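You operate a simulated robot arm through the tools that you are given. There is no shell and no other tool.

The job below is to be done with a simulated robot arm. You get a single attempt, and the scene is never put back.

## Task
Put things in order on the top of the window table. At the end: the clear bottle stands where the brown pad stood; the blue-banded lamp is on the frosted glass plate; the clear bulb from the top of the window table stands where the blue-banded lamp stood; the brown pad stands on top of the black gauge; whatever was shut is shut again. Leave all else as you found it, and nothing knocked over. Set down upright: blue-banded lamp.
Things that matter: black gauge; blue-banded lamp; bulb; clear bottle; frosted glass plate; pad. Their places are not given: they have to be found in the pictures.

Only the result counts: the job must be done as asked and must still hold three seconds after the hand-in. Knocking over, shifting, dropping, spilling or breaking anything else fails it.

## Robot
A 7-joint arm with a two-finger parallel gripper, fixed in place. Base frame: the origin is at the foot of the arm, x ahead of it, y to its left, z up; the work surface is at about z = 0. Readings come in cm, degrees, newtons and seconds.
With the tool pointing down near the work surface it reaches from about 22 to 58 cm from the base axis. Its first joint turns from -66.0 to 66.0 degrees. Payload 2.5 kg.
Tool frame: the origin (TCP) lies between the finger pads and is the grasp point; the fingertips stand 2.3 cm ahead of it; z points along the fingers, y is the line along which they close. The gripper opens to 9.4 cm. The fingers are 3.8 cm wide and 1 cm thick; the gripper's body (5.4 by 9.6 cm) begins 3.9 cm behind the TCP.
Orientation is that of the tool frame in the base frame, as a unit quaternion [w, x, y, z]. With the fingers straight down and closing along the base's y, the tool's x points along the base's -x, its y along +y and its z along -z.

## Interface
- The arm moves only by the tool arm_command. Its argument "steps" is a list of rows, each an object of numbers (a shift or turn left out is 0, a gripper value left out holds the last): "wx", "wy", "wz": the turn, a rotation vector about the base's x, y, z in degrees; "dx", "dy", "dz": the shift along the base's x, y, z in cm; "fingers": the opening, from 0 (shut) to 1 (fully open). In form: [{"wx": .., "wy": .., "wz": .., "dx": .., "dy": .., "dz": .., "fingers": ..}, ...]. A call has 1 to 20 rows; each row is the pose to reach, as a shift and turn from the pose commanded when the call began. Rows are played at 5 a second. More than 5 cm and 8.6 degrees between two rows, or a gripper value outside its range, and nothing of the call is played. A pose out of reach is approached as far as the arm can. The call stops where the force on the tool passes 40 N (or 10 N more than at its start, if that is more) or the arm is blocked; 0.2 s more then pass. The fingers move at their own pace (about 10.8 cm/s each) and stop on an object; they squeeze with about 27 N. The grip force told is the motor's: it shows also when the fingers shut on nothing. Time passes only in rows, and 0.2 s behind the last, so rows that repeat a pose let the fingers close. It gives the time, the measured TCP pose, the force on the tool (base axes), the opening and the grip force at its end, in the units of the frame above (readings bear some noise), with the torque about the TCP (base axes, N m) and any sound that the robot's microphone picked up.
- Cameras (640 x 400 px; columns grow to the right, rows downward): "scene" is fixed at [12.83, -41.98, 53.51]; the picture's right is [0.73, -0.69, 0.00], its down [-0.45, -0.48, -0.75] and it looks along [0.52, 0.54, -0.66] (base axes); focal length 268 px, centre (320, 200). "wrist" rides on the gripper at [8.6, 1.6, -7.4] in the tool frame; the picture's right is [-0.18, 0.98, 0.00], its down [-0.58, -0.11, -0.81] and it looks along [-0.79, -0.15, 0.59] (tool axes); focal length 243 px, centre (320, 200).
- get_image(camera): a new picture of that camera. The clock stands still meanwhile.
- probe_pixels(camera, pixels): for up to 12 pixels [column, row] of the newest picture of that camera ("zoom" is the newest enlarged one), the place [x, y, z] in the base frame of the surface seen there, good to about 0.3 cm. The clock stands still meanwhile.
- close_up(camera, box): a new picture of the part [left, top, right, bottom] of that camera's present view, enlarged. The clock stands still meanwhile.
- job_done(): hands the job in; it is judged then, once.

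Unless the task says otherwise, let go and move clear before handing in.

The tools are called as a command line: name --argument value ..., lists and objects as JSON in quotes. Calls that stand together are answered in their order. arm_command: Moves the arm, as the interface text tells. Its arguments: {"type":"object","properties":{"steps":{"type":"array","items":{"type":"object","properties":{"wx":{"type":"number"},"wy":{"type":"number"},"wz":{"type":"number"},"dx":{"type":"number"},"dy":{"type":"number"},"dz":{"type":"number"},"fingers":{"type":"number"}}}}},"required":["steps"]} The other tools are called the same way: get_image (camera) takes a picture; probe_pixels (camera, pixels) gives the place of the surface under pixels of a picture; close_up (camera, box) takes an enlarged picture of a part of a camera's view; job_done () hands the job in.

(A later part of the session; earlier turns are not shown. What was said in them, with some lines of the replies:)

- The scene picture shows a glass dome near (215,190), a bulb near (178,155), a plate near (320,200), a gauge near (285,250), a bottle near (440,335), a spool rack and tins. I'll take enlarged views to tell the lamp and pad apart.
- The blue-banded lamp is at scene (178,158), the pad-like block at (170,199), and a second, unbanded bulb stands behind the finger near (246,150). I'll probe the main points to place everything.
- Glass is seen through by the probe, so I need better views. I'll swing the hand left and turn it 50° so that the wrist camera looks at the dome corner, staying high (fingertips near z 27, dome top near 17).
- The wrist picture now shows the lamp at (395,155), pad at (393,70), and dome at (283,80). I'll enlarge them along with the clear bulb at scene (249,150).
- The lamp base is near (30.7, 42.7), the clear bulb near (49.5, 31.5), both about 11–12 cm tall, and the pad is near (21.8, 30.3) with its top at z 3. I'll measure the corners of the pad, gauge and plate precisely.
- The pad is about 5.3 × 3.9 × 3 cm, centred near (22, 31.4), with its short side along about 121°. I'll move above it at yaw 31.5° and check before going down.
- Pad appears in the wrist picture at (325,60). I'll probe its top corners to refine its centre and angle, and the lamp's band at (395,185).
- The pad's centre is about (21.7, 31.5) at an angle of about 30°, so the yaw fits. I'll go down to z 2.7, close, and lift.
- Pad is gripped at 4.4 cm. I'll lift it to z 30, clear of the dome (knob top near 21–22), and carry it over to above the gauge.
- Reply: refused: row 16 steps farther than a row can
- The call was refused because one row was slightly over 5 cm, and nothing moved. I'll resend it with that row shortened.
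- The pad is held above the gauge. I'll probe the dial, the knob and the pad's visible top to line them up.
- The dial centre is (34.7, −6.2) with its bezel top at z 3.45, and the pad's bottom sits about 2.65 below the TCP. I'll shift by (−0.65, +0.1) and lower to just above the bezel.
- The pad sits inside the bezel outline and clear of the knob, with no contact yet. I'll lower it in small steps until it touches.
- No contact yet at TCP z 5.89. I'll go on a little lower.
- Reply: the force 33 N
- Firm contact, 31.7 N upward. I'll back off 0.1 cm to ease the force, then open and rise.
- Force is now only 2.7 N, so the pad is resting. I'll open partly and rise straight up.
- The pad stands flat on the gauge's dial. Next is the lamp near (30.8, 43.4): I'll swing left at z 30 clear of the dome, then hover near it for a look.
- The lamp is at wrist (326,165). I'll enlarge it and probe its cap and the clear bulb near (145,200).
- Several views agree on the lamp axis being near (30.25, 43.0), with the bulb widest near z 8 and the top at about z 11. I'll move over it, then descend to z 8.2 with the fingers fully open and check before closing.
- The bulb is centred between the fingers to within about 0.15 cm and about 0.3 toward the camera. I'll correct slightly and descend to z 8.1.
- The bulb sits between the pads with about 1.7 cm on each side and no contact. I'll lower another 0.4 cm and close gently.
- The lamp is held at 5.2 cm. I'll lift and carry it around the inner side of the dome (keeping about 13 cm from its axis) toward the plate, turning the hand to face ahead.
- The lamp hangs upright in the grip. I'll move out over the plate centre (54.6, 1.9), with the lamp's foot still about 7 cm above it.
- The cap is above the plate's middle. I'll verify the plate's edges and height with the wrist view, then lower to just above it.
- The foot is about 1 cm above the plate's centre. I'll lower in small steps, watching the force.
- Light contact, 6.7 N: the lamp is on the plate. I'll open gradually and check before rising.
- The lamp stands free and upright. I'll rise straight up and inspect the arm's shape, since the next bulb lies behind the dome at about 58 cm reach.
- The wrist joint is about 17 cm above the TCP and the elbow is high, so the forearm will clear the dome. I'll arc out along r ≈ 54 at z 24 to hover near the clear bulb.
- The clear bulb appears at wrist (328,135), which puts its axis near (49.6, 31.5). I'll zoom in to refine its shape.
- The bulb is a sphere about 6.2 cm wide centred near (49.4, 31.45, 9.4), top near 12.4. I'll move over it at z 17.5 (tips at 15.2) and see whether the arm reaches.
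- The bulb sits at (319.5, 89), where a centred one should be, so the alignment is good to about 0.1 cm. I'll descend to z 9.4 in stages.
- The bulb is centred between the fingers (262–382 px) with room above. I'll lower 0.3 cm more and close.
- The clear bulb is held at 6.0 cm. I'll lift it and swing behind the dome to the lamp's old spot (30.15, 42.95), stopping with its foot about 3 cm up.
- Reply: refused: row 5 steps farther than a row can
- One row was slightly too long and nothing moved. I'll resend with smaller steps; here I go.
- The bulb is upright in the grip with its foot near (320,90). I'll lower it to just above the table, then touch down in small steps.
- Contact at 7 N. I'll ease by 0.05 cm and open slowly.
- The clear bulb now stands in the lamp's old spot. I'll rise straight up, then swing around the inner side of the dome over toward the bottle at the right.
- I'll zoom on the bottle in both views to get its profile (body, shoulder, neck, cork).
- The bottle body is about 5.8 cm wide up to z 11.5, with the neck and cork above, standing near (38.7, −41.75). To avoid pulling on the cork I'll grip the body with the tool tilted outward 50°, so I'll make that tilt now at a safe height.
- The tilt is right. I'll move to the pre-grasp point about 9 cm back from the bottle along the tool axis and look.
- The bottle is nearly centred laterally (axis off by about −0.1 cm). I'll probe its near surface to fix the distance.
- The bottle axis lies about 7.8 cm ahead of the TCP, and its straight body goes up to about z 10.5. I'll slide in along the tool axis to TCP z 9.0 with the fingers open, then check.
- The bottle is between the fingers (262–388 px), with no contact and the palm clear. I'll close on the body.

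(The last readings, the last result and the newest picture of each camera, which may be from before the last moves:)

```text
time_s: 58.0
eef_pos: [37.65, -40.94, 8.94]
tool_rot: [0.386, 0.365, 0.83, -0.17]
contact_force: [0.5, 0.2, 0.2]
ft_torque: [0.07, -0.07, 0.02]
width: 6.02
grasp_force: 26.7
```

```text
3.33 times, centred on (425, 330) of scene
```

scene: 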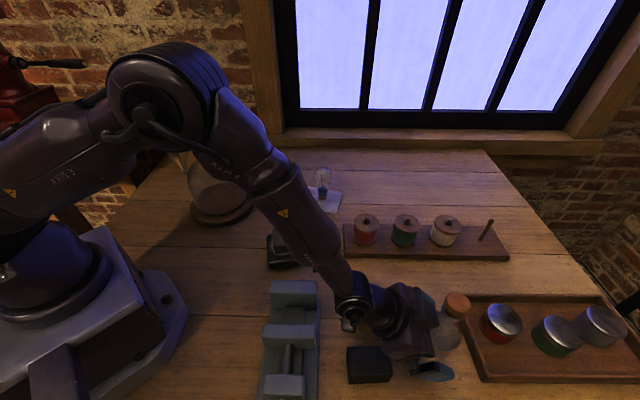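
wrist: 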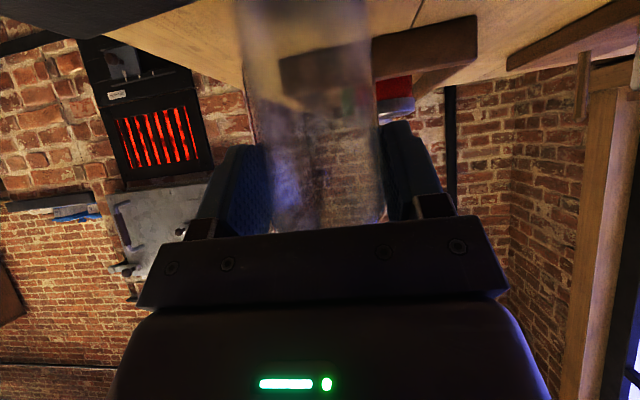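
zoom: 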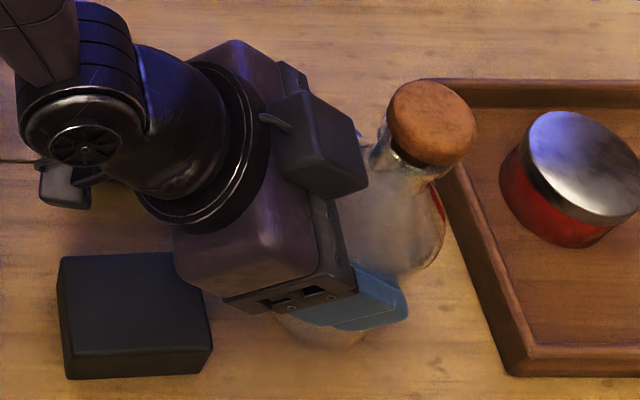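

The bottle is gripped on its body at 6.0 cm. I'll lift it a little first and check that it rises whole and upright, cork included.

arm_command --steps '[{"dz": 0.7}, {"dz": 2}, {"dz": 4}, {"dz": 4}]'

get_image --camera "scene"

close_up --camera "scene" --box '[360, 260, 490, 390]'

get_image --camera "wrist"

```text
time_s: 59.0
eef_pos: [37.71, -41.01, 12.94]
tool_rot: [0.387, 0.365, 0.83, -0.17]
contact_force: [-0.2, 0.3, -2.1]
ft_torque: [-0.03, 0.03, -0.02]
width: 6.02
grasp_force: 27.2
```

```text
taken
```

scene: 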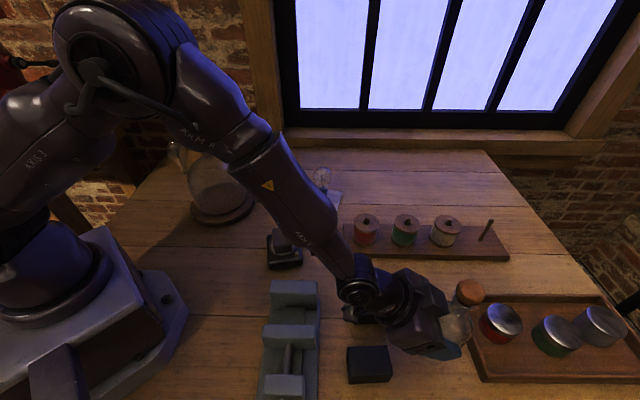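

```text
3.08 times, centred on (425, 325) of scene
```

zoom: 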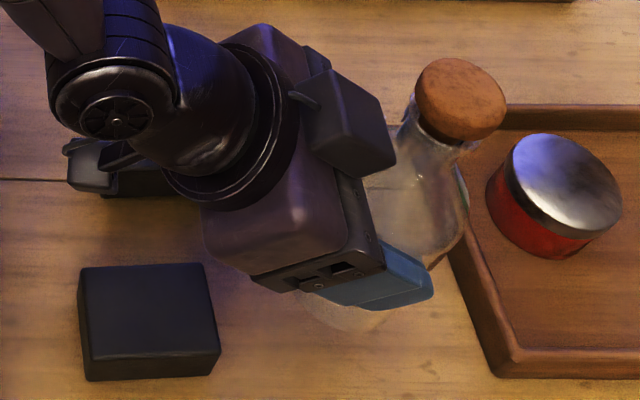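

```text
taken
```

wrist: 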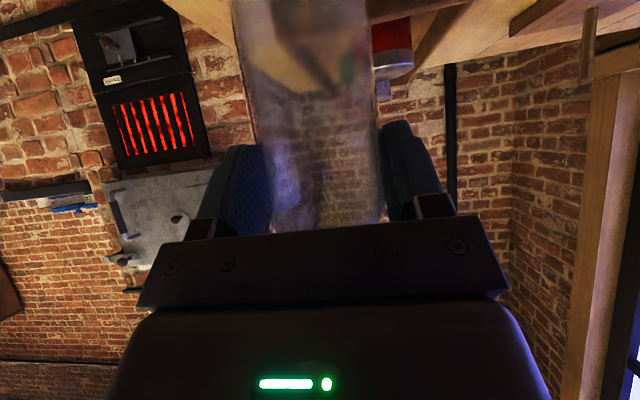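

The bottle and cork rise together, upright and steady (about 2 N). I'll lift on and retract to r ≈ 40, z ≈ 38, so that the bottle's foot passes above the dome.

arm_command --steps '[{"dz": 4}, {"dz": 8}, {"dx": -2.03, "dy": 2.21, "dz": 11}, {"dx": -4.06, "dy": 4.42, "dz": 14.5}, {"dx": -6.08, "dy": 6.63, "dz": 18}, {"dx": -8.1, "dy": 8.84, "dz": 21.5}, {"dx": -10.14, "dy": 11.06, "dz": 25}, {"dx": -11.5, "dy": 12.5, "dz": 25}, {"dx": -11.5, "dy": 12.5, "dz": 25}]'

get_image --camera "wrist"

get_image --camera "scene"

```text
time_s: 61.0
eef_pos: [26.28, -28.48, 37.96]
tool_rot: [0.387, 0.364, 0.83, -0.17]
contact_force: [0.8, 0.3, -1.9]
ft_torque: [0.01, 0.03, 0.02]
width: 6.03
grasp_force: 26.9
```

```text
taken
```

wrist: 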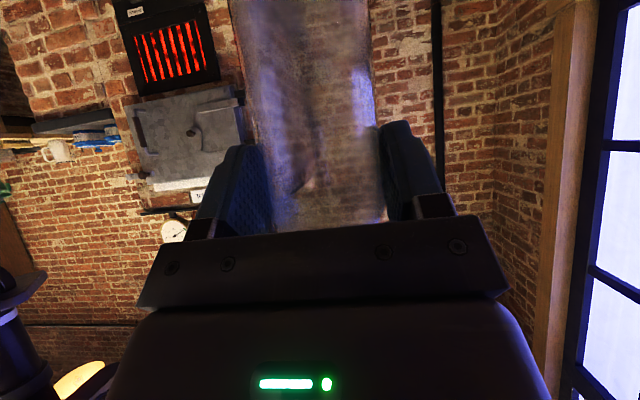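

```text
taken
```

scene: 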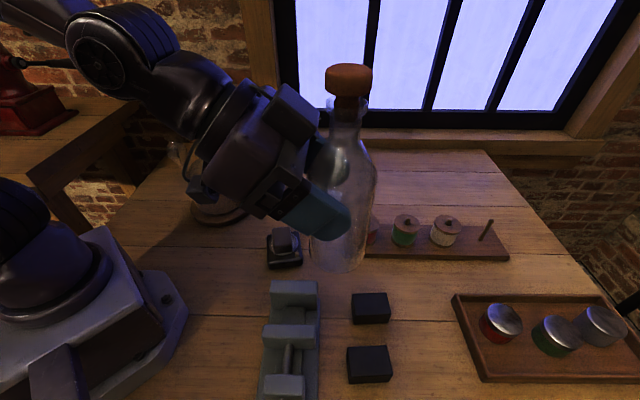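

The bottle is held well, with its foot near z 29. I'll swing it along an arc at r ≈ 38.7, z 38 over the dome to above the pad's old place, turning 102.5° with the arm.

arm_command --steps '[{"dx": 3.27, "dy": 3.42, "wz": 7}, {"dx": 6.11, "dy": 7.21, "wz": 14}, {"dx": 8.46, "dy": 11.31, "wz": 21}, {"dx": 10.29, "dy": 15.67, "wz": 28}, {"dx": 11.58, "dy": 20.22, "wz": 35}, {"dx": 12.3, "dy": 24.9, "wz": 42}, {"dx": 12.45, "dy": 29.63, "wz": 49}, {"dx": 12.02, "dy": 34.34, "wz": 56}, {"dx": 11.02, "dy": 38.97, "wz": 63}, {"dx": 9.47, "dy": 43.43, "wz": 70}, {"dx": 7.38, "dy": 47.68, "wz": 77}, {"dx": 4.79, "dy": 51.64, "wz": 84}, {"dx": 1.73, "dy": 55.25, "wz": 91}, {"dx": -1.74, "dy": 58.47, "wz": 98}, {"dx": -5.3, "dy": 58.9, "wz": 102.5}, {"dx": -5.3, "dy": 58.9, "wz": 102.5}]'

get_image --camera "wrist"

get_image --camera "scene"

```text
time_s: 64.4
eef_pos: [20.93, 30.35, 38.13]
tool_rot: [0.375, -0.419, 0.803, 0.196]
contact_force: [0.0, -0.3, -1.1]
ft_torque: [-0.04, 0.03, 0.02]
width: 6.03
grasp_force: 26.8
```

```text
taken
```

wrist: 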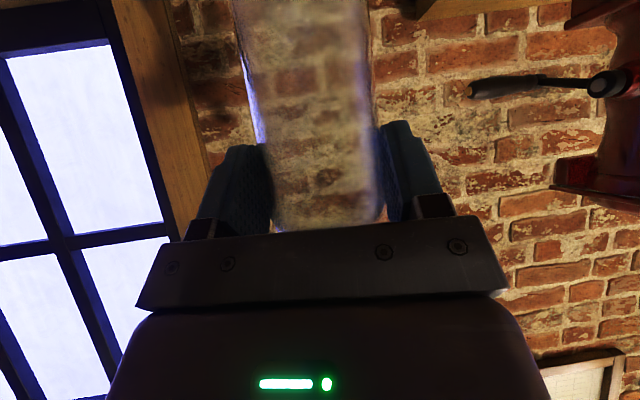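

```text
taken
```

scene: 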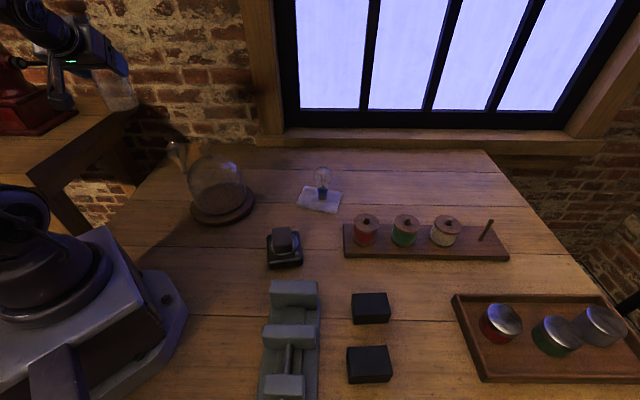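

The bottle hangs above the pad's old place. I'll lower it straight down to about 5 cm above the table and inspect.

arm_command --steps '[{"dz": -4}, {"dz": -8}, {"dz": -12}, {"dz": -16}, {"dz": -20}, {"dz": -24}, {"dz": -24}]'

get_image --camera "wrist"

get_image --camera "scene"

close_up --camera "scene" --box '[110, 90, 270, 230]'

```text
time_s: 66.0
eef_pos: [20.83, 30.34, 13.89]
tool_rot: [0.375, -0.419, 0.804, 0.195]
contact_force: [-0.4, -0.1, -1.5]
ft_torque: [-0.06, 0.02, 0.01]
width: 6.01
grasp_force: 27.0
```

```text
taken
```

wrist: 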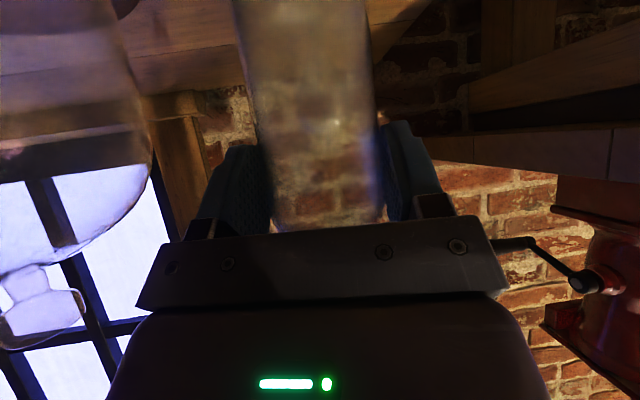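

```text
taken
```

scene: 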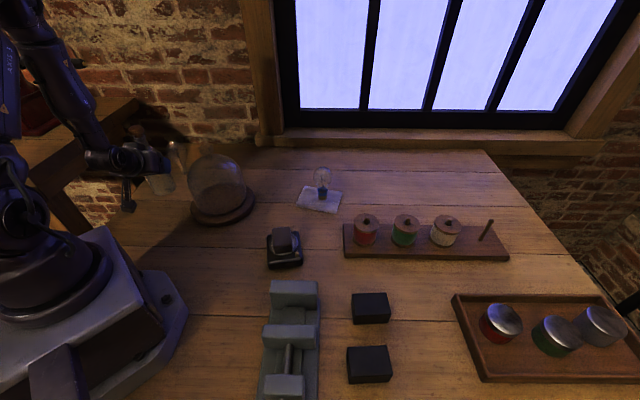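

```text
2.86 times, centred on (190, 160) of scene
```

zoom: 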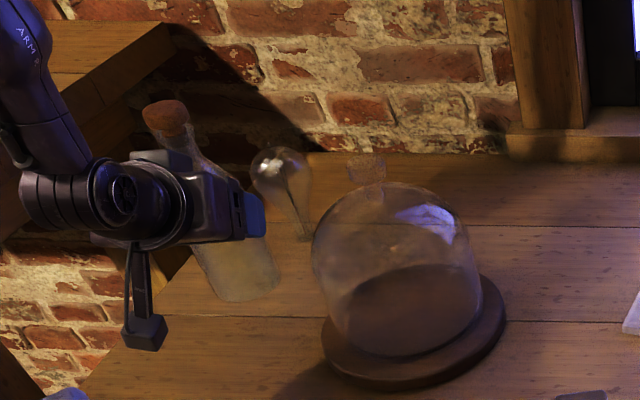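

The bottle's foot is about 5 cm above the spot and clear of the dome and the bulb. I'll lower to just above the table and touch down gently.

arm_command --steps '[{"dx": 0.1, "dy": 0.1, "dz": -2}, {"dx": 0.1, "dy": 0.1, "dz": -3.7}, {"dx": 0.1, "dy": 0.1, "dz": -4.5}, {"dx": 0.1, "dy": 0.1, "dz": -4.5}]'

arm_command --steps '[{"dz": -0.1}, {"dz": -0.2}, {"dz": -0.2}]'

```text
time_s: 67.0
eef_pos: [21.03, 30.48, 9.28]
tool_rot: [0.375, -0.419, 0.804, 0.196]
contact_force: [-0.6, 0.7, -1.8]
ft_torque: [0.0, 0.04, -0.04]
width: 6.05
grasp_force: 26.8
```

```text
time_s: 67.8
eef_pos: [21.02, 30.48, 9.15]
tool_rot: [0.375, -0.419, 0.803, 0.196]
contact_force: [0.0, -0.3, -2.3]
ft_torque: [-0.04, 0.06, 0.0]
width: 6.02
grasp_force: 27.5
```

arm_command --steps '[{"dz": -0.1}, {"dz": -0.15}, {"dz": -0.15}]'

```text
time_s: 68.6
eef_pos: [21.13, 30.53, 8.93]
tool_rot: [0.375, -0.419, 0.804, 0.196]
contact_force: [0.1, -0.6, -2.1]
ft_torque: [-0.04, 0.03, -0.02]
width: 6.0
grasp_force: 26.9
```

arm_command --steps '[{"dz": -0.1}, {"dz": -0.12}, {"dz": -0.12}]'

```text
time_s: 69.4
eef_pos: [21.04, 30.61, 8.91]
tool_rot: [0.376, -0.418, 0.804, 0.195]
contact_force: [1.1, -2.2, 6.9]
ft_torque: [-0.06, 0.07, -0.08]
width: 6.0
grasp_force: 27.0
```

Contact (about 9 N net): the bottle is on the table. I'll ease slightly and open slowly.

arm_command --steps '[{"dz": 0.04}, {"dz": 0.04, "fingers": 0.66}, {"dz": 0.04, "fingers": 0.7}, {"dz": 0.04, "fingers": 0.78}, {"dz": 0.04, "fingers": 0.9}, {"dz": 0.04, "fingers": 0.95}, {"dz": 0.04, "fingers": 0.95}]'

get_image --camera "wrist"

close_up --camera "scene" --box '[110, 90, 270, 230]'

```text
time_s: 71.0
eef_pos: [21.05, 30.57, 9.0]
tool_rot: [0.375, -0.418, 0.804, 0.195]
contact_force: [-1.3, 1.4, -0.9]
ft_torque: [-0.05, -0.04, 0.0]
width: 8.91
grasp_force: 0.0
```

```text
taken
```

wrist: 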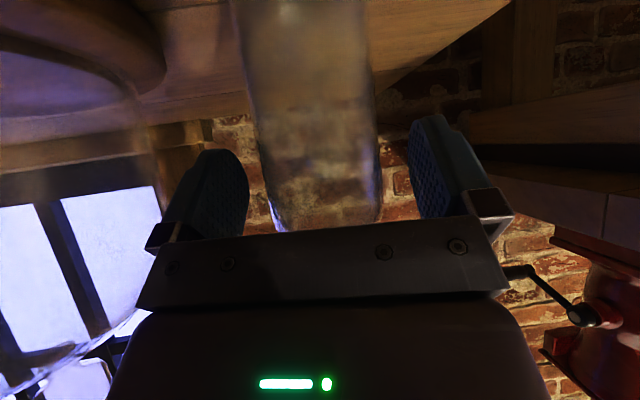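

```text
2.86 times, centred on (190, 160) of scene
```

zoom: 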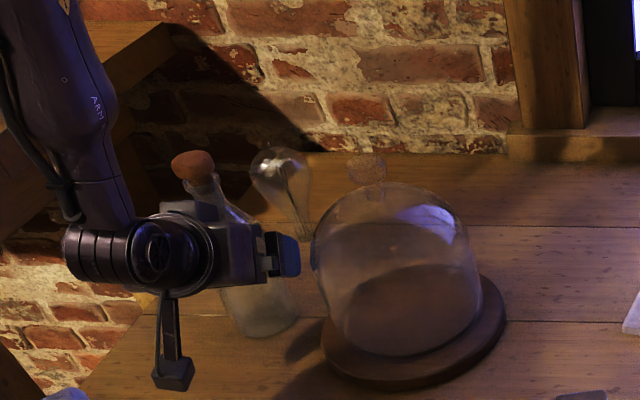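

The bottle stands free. I'll back off along the tool axis first, then rise.

arm_command --steps '[{"dx": -0.44, "dy": -0.63, "dz": 0.64}, {"dx": -0.9, "dy": -1.25, "dz": 1.3}, {"dx": -1.75, "dy": -2.5, "dz": 2.6}, {"dx": -2.6, "dy": -3.75, "dz": 4}, {"dx": -2.6, "dy": -3.75, "dz": 4}]'

get_image --camera "wrist"

close_up --camera "scene" --box '[110, 90, 270, 230]'

```text
time_s: 72.2
eef_pos: [19.23, 28.03, 12.43]
tool_rot: [0.375, -0.418, 0.804, 0.195]
contact_force: [-0.2, 0.0, -1.1]
ft_torque: [0.0, 0.0, 0.0]
width: 8.94
grasp_force: 0.1
out of reach, approached as far as the arm can: row 4, 5
```

```text
taken
```

wrist: 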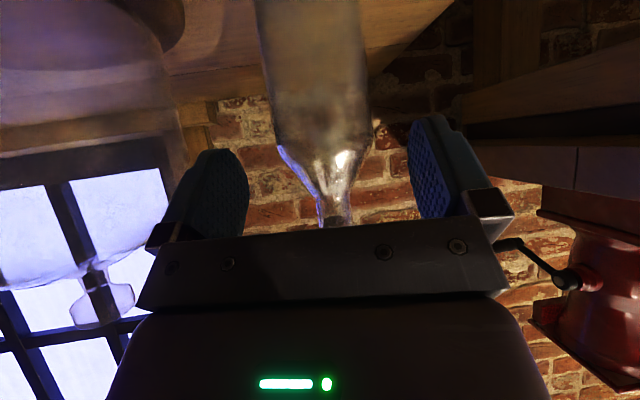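

```text
2.86 times, centred on (190, 160) of scene
```

zoom: 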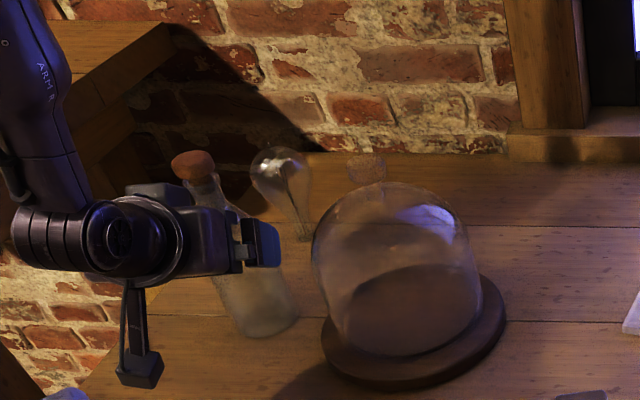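

The arm's inner reach limit stopped the retreat, but the hand is 3 cm back from the bottle and clear of it. I'll now rise straight up past the cork.

arm_command --steps '[{"dx": 0.3, "dy": 0.45, "dz": 1}, {"dx": 0.5, "dy": 0.7, "dz": 3}]'

get_image --camera "wrist"

close_up --camera "scene" --box '[110, 90, 270, 230]'

```text
time_s: 72.8
eef_pos: [19.8, 28.91, 15.52]
tool_rot: [0.375, -0.418, 0.804, 0.195]
contact_force: [0.2, -0.1, -0.3]
ft_torque: [0.0, 0.0, 0.0]
width: 8.93
grasp_force: 0.0
```

```text
taken
```

wrist: 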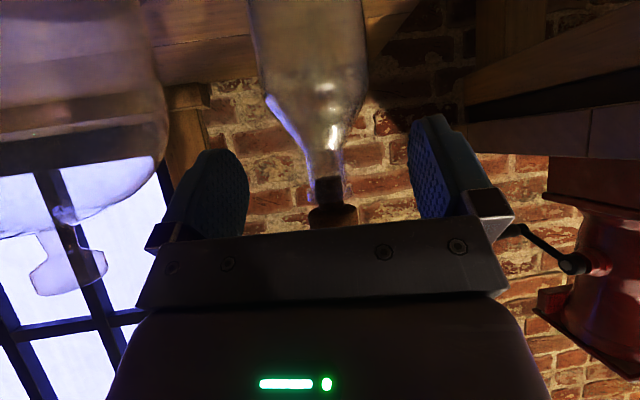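

```text
2.86 times, centred on (190, 160) of scene
```

zoom: 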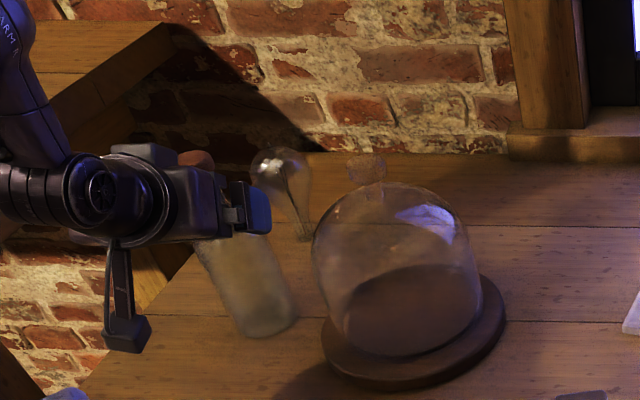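

The cork and bottle are clear of the palm. I'll rise straight up to z 33, clear of the bottle's top.

arm_command --steps '[{"dz": 2}, {"dz": 5}, {"dz": 9}, {"dz": 13}, {"dz": 17}, {"dz": 17}]'

get_image --camera "scene"

close_up --camera "scene" --box '[110, 110, 270, 230]'

```text
time_s: 74.2
eef_pos: [19.92, 28.93, 32.38]
tool_rot: [0.374, -0.419, 0.804, 0.195]
contact_force: [0.6, 0.3, 0.3]
ft_torque: [0.01, -0.04, 0.02]
width: 8.96
grasp_force: 0.1
out of reach, approached as far as the arm can: row 1, 2
```

```text
taken
```

scene: 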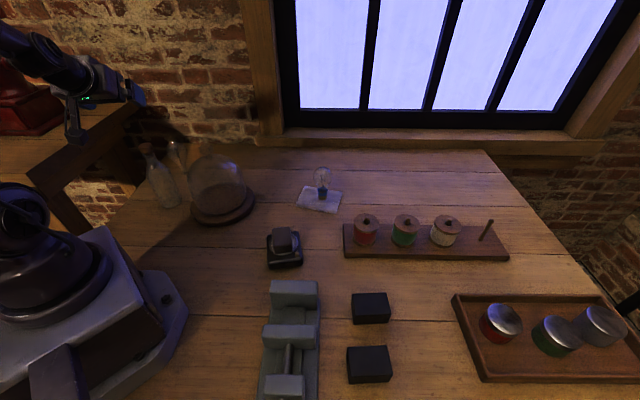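

```text
3.33 times, centred on (190, 170) of scene
```

zoom: 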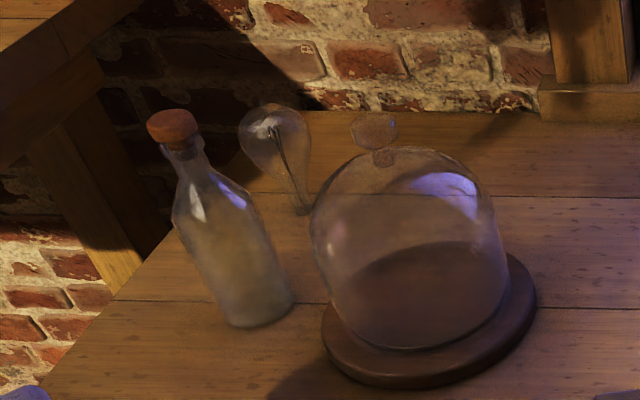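

The bottle stands at the pad's old place (its base is at the expected pixel), and the bulb and dome are undisturbed. I'll check the plate and gauge once more before handing in.

close_up --camera "scene" --box '[240, 150, 370, 280]'

close_up --camera "scene" --box '[330, 200, 640, 400]'

arm_command --steps '[{"dz": 2}, {"dz": 2}, {"dz": 2}, {"dz": 2}, {"dz": 2}]'

get_image --camera "scene"

```text
3.08 times, centred on (305, 215) of scene
```

zoom: 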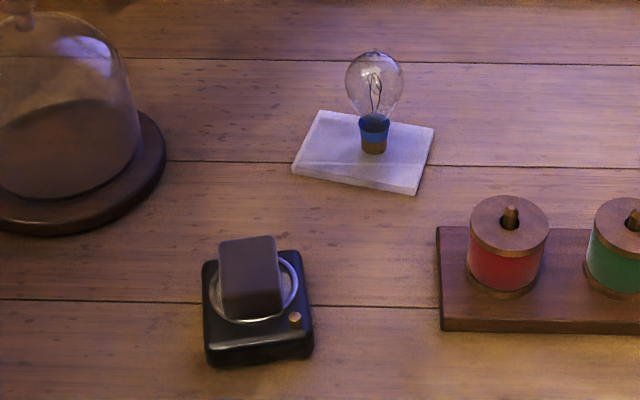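

```text
2.00 times, centred on (485, 300) of scene
```

zoom: 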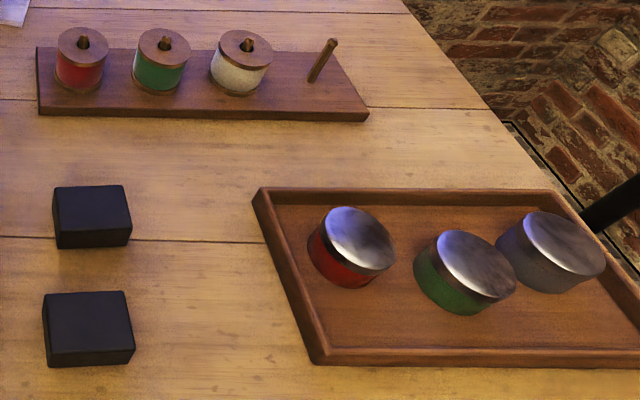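

```text
time_s: 75.4
eef_pos: [19.86, 28.81, 34.39]
tool_rot: [0.375, -0.418, 0.804, 0.195]
contact_force: [0.0, 0.3, 0.2]
ft_torque: [0.02, 0.02, -0.04]
width: 8.94
grasp_force: 0.1
```

```text
taken
```

scene: 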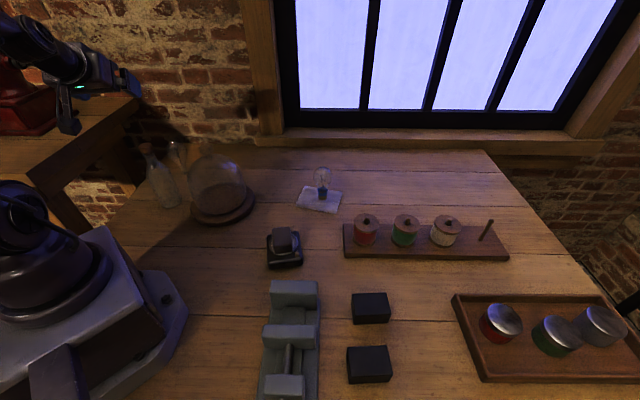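

The last pictures show the lamp upright on the plate (323,185), the pad on the gauge (283,240), the clear bulb at the lamp's old place (178,155) and the corked bottle at the pad's old place (160,180). Nothing else has been disturbed, and the hand is empty and clear, so I'm handing in.

job_done

```text
The job is handed in.
```

The job is done and handed in, and the last pictures show everything where you asked:

- **Clear bottle:** stands upright where the brown pad stood, with its cork still in. I gripped it by the body so the cork was never pulled.
- **Blue-banded lamp:** stands upright at the centre of the frosted glass plate.
- **Clear bulb:** stands where the lamp stood, within about 0.3 cm as far as the pictures show.
- **Brown pad:** lies flat on top of the black gauge's dial, clear of the gauge's knob.

I opened nothing, so nothing needed shutting again. The dome, spools, tins, black blocks and vise look as they did at the start, and nothing was knocked over. The hand is empty and well clear of the table.
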